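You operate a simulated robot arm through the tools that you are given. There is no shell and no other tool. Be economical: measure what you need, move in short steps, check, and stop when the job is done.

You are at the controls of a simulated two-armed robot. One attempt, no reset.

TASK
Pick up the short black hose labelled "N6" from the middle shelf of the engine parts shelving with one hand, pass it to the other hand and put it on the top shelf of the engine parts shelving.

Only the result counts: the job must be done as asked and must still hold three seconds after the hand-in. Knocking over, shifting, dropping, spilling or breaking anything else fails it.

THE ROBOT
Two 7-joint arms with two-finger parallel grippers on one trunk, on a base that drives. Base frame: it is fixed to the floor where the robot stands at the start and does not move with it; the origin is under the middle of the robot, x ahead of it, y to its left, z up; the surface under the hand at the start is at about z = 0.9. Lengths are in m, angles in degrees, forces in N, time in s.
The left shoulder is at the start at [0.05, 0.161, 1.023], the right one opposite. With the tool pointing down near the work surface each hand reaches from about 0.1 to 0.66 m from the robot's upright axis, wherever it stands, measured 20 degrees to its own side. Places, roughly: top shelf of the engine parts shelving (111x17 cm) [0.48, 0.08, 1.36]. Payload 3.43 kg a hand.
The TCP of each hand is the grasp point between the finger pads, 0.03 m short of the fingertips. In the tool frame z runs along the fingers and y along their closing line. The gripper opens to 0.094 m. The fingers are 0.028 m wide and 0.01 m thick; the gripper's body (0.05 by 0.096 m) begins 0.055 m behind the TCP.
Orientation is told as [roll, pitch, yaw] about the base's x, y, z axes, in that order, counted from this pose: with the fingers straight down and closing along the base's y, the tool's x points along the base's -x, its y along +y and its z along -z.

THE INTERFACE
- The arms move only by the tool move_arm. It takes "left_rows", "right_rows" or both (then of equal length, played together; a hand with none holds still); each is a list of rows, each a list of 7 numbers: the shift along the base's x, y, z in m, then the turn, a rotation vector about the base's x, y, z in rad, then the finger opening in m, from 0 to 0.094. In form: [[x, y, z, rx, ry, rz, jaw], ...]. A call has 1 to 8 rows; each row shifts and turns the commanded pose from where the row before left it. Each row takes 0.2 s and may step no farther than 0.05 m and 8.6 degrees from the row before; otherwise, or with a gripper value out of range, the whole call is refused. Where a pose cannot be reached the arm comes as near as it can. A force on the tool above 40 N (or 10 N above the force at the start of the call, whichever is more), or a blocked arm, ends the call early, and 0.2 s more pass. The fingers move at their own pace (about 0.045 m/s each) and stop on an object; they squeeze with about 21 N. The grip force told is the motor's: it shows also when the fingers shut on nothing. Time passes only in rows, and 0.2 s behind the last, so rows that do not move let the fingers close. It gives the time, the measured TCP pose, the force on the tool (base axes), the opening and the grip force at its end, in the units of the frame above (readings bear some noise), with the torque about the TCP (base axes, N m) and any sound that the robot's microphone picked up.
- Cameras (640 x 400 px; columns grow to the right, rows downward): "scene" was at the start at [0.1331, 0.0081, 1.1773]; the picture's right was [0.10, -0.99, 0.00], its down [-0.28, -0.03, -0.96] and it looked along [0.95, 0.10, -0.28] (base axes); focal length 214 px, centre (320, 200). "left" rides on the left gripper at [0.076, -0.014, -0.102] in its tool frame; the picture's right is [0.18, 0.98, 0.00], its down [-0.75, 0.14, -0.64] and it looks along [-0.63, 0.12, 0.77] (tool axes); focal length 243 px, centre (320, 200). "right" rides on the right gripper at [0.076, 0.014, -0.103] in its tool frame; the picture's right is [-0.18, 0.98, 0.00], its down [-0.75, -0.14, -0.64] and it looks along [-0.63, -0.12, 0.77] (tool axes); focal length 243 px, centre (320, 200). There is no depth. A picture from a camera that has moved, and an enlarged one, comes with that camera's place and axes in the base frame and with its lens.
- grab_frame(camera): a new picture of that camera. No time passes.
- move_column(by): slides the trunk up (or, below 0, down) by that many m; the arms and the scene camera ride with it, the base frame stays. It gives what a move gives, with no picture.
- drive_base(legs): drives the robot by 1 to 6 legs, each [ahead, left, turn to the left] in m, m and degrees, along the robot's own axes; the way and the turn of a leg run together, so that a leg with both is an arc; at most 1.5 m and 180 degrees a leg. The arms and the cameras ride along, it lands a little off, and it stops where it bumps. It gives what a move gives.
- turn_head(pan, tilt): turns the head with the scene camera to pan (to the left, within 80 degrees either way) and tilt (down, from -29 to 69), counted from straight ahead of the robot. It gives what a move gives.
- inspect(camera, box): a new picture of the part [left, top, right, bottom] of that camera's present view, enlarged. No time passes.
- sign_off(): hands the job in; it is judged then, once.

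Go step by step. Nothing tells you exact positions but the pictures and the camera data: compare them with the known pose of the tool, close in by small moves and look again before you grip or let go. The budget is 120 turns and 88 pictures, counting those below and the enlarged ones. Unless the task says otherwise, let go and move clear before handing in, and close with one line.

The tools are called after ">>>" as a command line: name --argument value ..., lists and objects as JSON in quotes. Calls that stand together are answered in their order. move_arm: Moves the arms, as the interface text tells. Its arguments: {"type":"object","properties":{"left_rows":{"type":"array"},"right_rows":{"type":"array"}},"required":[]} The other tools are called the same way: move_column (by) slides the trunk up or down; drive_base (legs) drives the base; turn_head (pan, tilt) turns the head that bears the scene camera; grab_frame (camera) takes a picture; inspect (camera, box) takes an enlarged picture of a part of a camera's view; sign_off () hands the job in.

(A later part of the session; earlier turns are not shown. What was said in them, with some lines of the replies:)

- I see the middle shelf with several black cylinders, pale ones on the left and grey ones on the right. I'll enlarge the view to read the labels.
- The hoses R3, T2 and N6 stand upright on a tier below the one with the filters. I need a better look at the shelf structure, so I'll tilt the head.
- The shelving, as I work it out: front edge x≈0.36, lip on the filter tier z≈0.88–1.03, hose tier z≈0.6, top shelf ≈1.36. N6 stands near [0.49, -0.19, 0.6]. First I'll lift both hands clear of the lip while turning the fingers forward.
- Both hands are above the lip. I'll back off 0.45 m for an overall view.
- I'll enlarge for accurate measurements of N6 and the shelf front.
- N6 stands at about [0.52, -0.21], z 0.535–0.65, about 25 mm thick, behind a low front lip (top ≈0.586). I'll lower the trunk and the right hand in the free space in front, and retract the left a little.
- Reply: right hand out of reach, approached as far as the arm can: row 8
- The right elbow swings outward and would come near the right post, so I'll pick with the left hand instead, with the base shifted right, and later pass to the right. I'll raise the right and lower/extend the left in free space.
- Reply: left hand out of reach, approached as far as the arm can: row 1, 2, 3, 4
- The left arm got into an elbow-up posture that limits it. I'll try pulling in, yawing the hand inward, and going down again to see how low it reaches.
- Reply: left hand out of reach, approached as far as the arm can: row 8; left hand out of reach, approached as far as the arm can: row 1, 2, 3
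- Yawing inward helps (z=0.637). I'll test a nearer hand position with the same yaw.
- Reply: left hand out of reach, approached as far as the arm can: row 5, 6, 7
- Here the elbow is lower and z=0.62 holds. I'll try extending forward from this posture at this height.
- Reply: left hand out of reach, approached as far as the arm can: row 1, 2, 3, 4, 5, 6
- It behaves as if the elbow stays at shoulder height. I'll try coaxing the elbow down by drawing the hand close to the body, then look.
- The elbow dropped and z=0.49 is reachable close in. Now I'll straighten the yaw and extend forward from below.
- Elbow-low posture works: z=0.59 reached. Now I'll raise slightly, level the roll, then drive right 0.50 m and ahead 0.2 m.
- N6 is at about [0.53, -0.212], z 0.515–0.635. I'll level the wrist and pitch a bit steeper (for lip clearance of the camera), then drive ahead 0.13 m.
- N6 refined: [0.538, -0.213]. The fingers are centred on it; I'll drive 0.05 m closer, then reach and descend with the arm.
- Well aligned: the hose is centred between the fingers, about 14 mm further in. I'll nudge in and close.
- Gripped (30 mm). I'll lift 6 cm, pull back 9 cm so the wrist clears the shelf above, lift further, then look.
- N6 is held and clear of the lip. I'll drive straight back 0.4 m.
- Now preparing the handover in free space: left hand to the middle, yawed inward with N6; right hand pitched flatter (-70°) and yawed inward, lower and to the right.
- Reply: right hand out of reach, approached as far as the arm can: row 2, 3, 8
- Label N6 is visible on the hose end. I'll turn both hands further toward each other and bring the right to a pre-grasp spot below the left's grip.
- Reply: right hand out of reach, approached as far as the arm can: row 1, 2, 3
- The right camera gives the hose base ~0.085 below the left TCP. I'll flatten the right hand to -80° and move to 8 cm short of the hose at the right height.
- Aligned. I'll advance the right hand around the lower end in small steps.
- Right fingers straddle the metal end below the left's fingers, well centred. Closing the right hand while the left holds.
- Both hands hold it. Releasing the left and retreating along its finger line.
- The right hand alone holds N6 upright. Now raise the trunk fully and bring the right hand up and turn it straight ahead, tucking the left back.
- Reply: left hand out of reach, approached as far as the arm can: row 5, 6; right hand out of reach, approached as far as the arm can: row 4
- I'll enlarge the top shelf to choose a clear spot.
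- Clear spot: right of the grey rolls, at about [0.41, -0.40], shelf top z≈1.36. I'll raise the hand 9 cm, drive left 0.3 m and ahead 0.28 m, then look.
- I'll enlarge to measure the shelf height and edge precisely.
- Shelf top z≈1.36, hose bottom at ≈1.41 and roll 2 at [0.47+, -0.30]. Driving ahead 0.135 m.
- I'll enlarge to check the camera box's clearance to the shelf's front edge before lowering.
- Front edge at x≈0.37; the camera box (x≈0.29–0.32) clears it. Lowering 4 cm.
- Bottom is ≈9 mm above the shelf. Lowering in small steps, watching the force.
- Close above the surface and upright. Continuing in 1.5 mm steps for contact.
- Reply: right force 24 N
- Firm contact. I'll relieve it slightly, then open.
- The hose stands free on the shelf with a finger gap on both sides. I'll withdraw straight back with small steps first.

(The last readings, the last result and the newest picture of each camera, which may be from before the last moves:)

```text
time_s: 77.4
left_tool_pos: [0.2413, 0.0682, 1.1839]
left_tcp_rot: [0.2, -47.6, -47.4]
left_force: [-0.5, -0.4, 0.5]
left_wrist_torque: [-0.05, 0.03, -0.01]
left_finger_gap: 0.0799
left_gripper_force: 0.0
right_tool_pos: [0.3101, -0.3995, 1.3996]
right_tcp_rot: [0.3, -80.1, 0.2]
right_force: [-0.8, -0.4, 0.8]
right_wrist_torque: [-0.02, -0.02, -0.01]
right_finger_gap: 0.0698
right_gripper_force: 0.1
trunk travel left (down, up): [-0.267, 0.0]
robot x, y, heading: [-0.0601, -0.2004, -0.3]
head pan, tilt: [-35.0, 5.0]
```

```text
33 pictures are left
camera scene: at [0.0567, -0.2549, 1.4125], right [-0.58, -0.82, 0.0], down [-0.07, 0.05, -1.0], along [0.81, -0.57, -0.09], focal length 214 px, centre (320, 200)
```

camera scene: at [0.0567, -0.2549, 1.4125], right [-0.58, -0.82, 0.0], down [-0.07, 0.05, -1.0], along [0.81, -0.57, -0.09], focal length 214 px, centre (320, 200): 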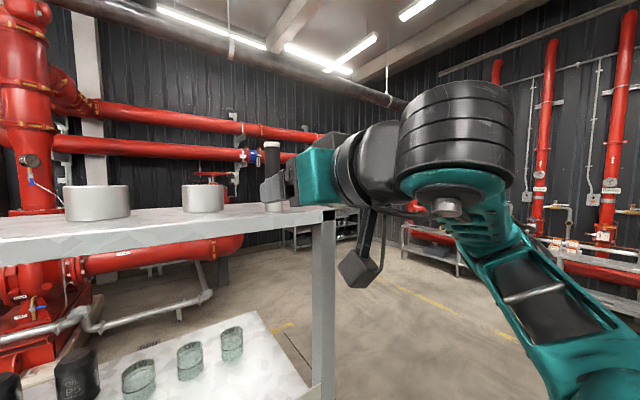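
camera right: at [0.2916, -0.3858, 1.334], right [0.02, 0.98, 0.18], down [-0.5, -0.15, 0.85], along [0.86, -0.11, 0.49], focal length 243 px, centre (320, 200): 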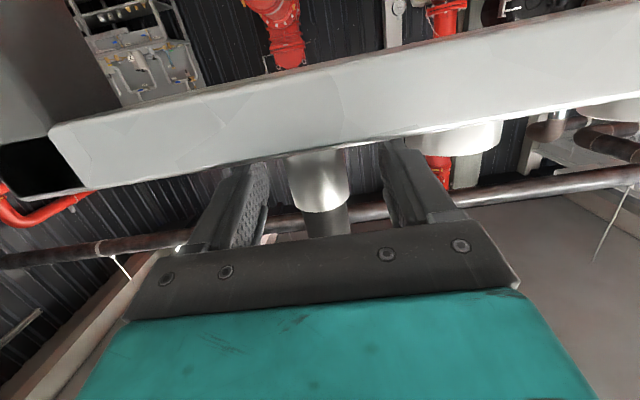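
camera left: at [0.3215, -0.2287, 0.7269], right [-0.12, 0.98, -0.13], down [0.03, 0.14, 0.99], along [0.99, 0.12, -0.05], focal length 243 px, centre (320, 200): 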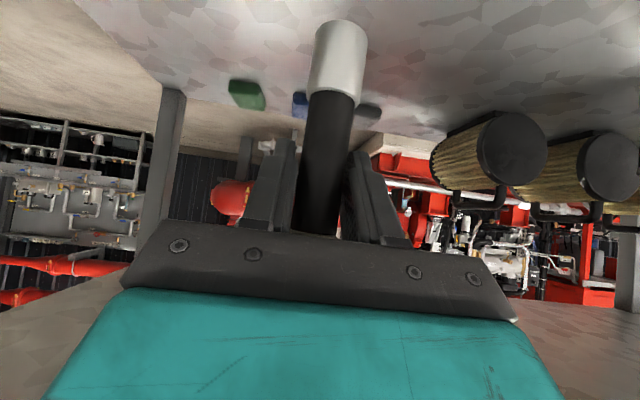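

The hose stands on its own. I'll drive back 0.3 m to be well clear and check everything once.

>>> drive_base --legs '[[-0.35, 0, 0]]'

>>> turn_head --pan 0 --tilt 15

>>> grab_frame --camera "scene"

```text
time_s: 79.7
left_tool_pos: [-0.1045, 0.0683, 1.1848]
left_tcp_rot: [0.3, -47.7, -47.3]
left_force: [-0.5, 0.8, -0.4]
left_wrist_torque: [0.01, 0.02, 0.01]
left_finger_gap: 0.0798
left_gripper_force: 0.1
right_tool_pos: [-0.0351, -0.4001, 1.3993]
right_tcp_rot: [0.5, -80.1, 0.1]
right_force: [-0.2, 0.3, 0.1]
right_wrist_torque: [-0.01, 0.01, -0.02]
right_finger_gap: 0.0699
right_gripper_force: 0.0
trunk travel left (down, up): [-0.267, 0.0]
robot x, y, heading: [-0.4042, -0.2004, -0.1]
head pan, tilt: [-35.0, 5.0]
```

```text
time_s: 80.7
left_tool_pos: [-0.1037, 0.068, 1.184]
left_tcp_rot: [0.2, -47.7, -47.3]
left_force: [0.6, 0.1, -0.9]
left_wrist_torque: [-0.02, 0.0, 0.0]
left_finger_gap: 0.0802
left_gripper_force: 0.0
right_tool_pos: [-0.0336, -0.3995, 1.3998]
right_tcp_rot: [0.5, -80.0, 0.0]
right_force: [-0.9, 0.8, -0.3]
right_wrist_torque: [-0.04, 0.02, 0.0]
right_finger_gap: 0.0703
right_gripper_force: 0.1
trunk travel left (down, up): [-0.267, 0.0]
robot x, y, heading: [-0.4046, -0.1998, -0.4]
head pan, tilt: [0.0, 15.0]
```

```text
32 pictures are left
camera scene: at [-0.2705, -0.2016, 1.3963], right [0.0, -1.0, 0.0], down [-0.26, 0.0, -0.97], along [0.97, 0.0, -0.26], focal length 214 px, centre (320, 200)
```

scene: 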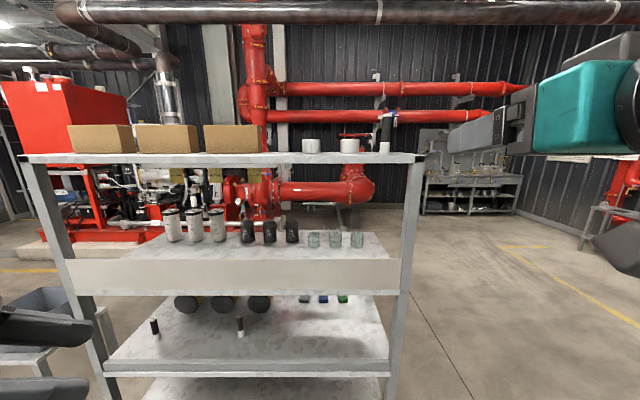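

N6 stands upright on the top shelf, all other items are in place, and both hands are empty and clear. Handing in.

>>> sign_off

```text
The job is handed in.
```

The black hose N6 was picked up with the left hand, passed to the right, and now stands upright on the top shelf, to the right of the grey rolls. In the last picture everything else was still in its place.
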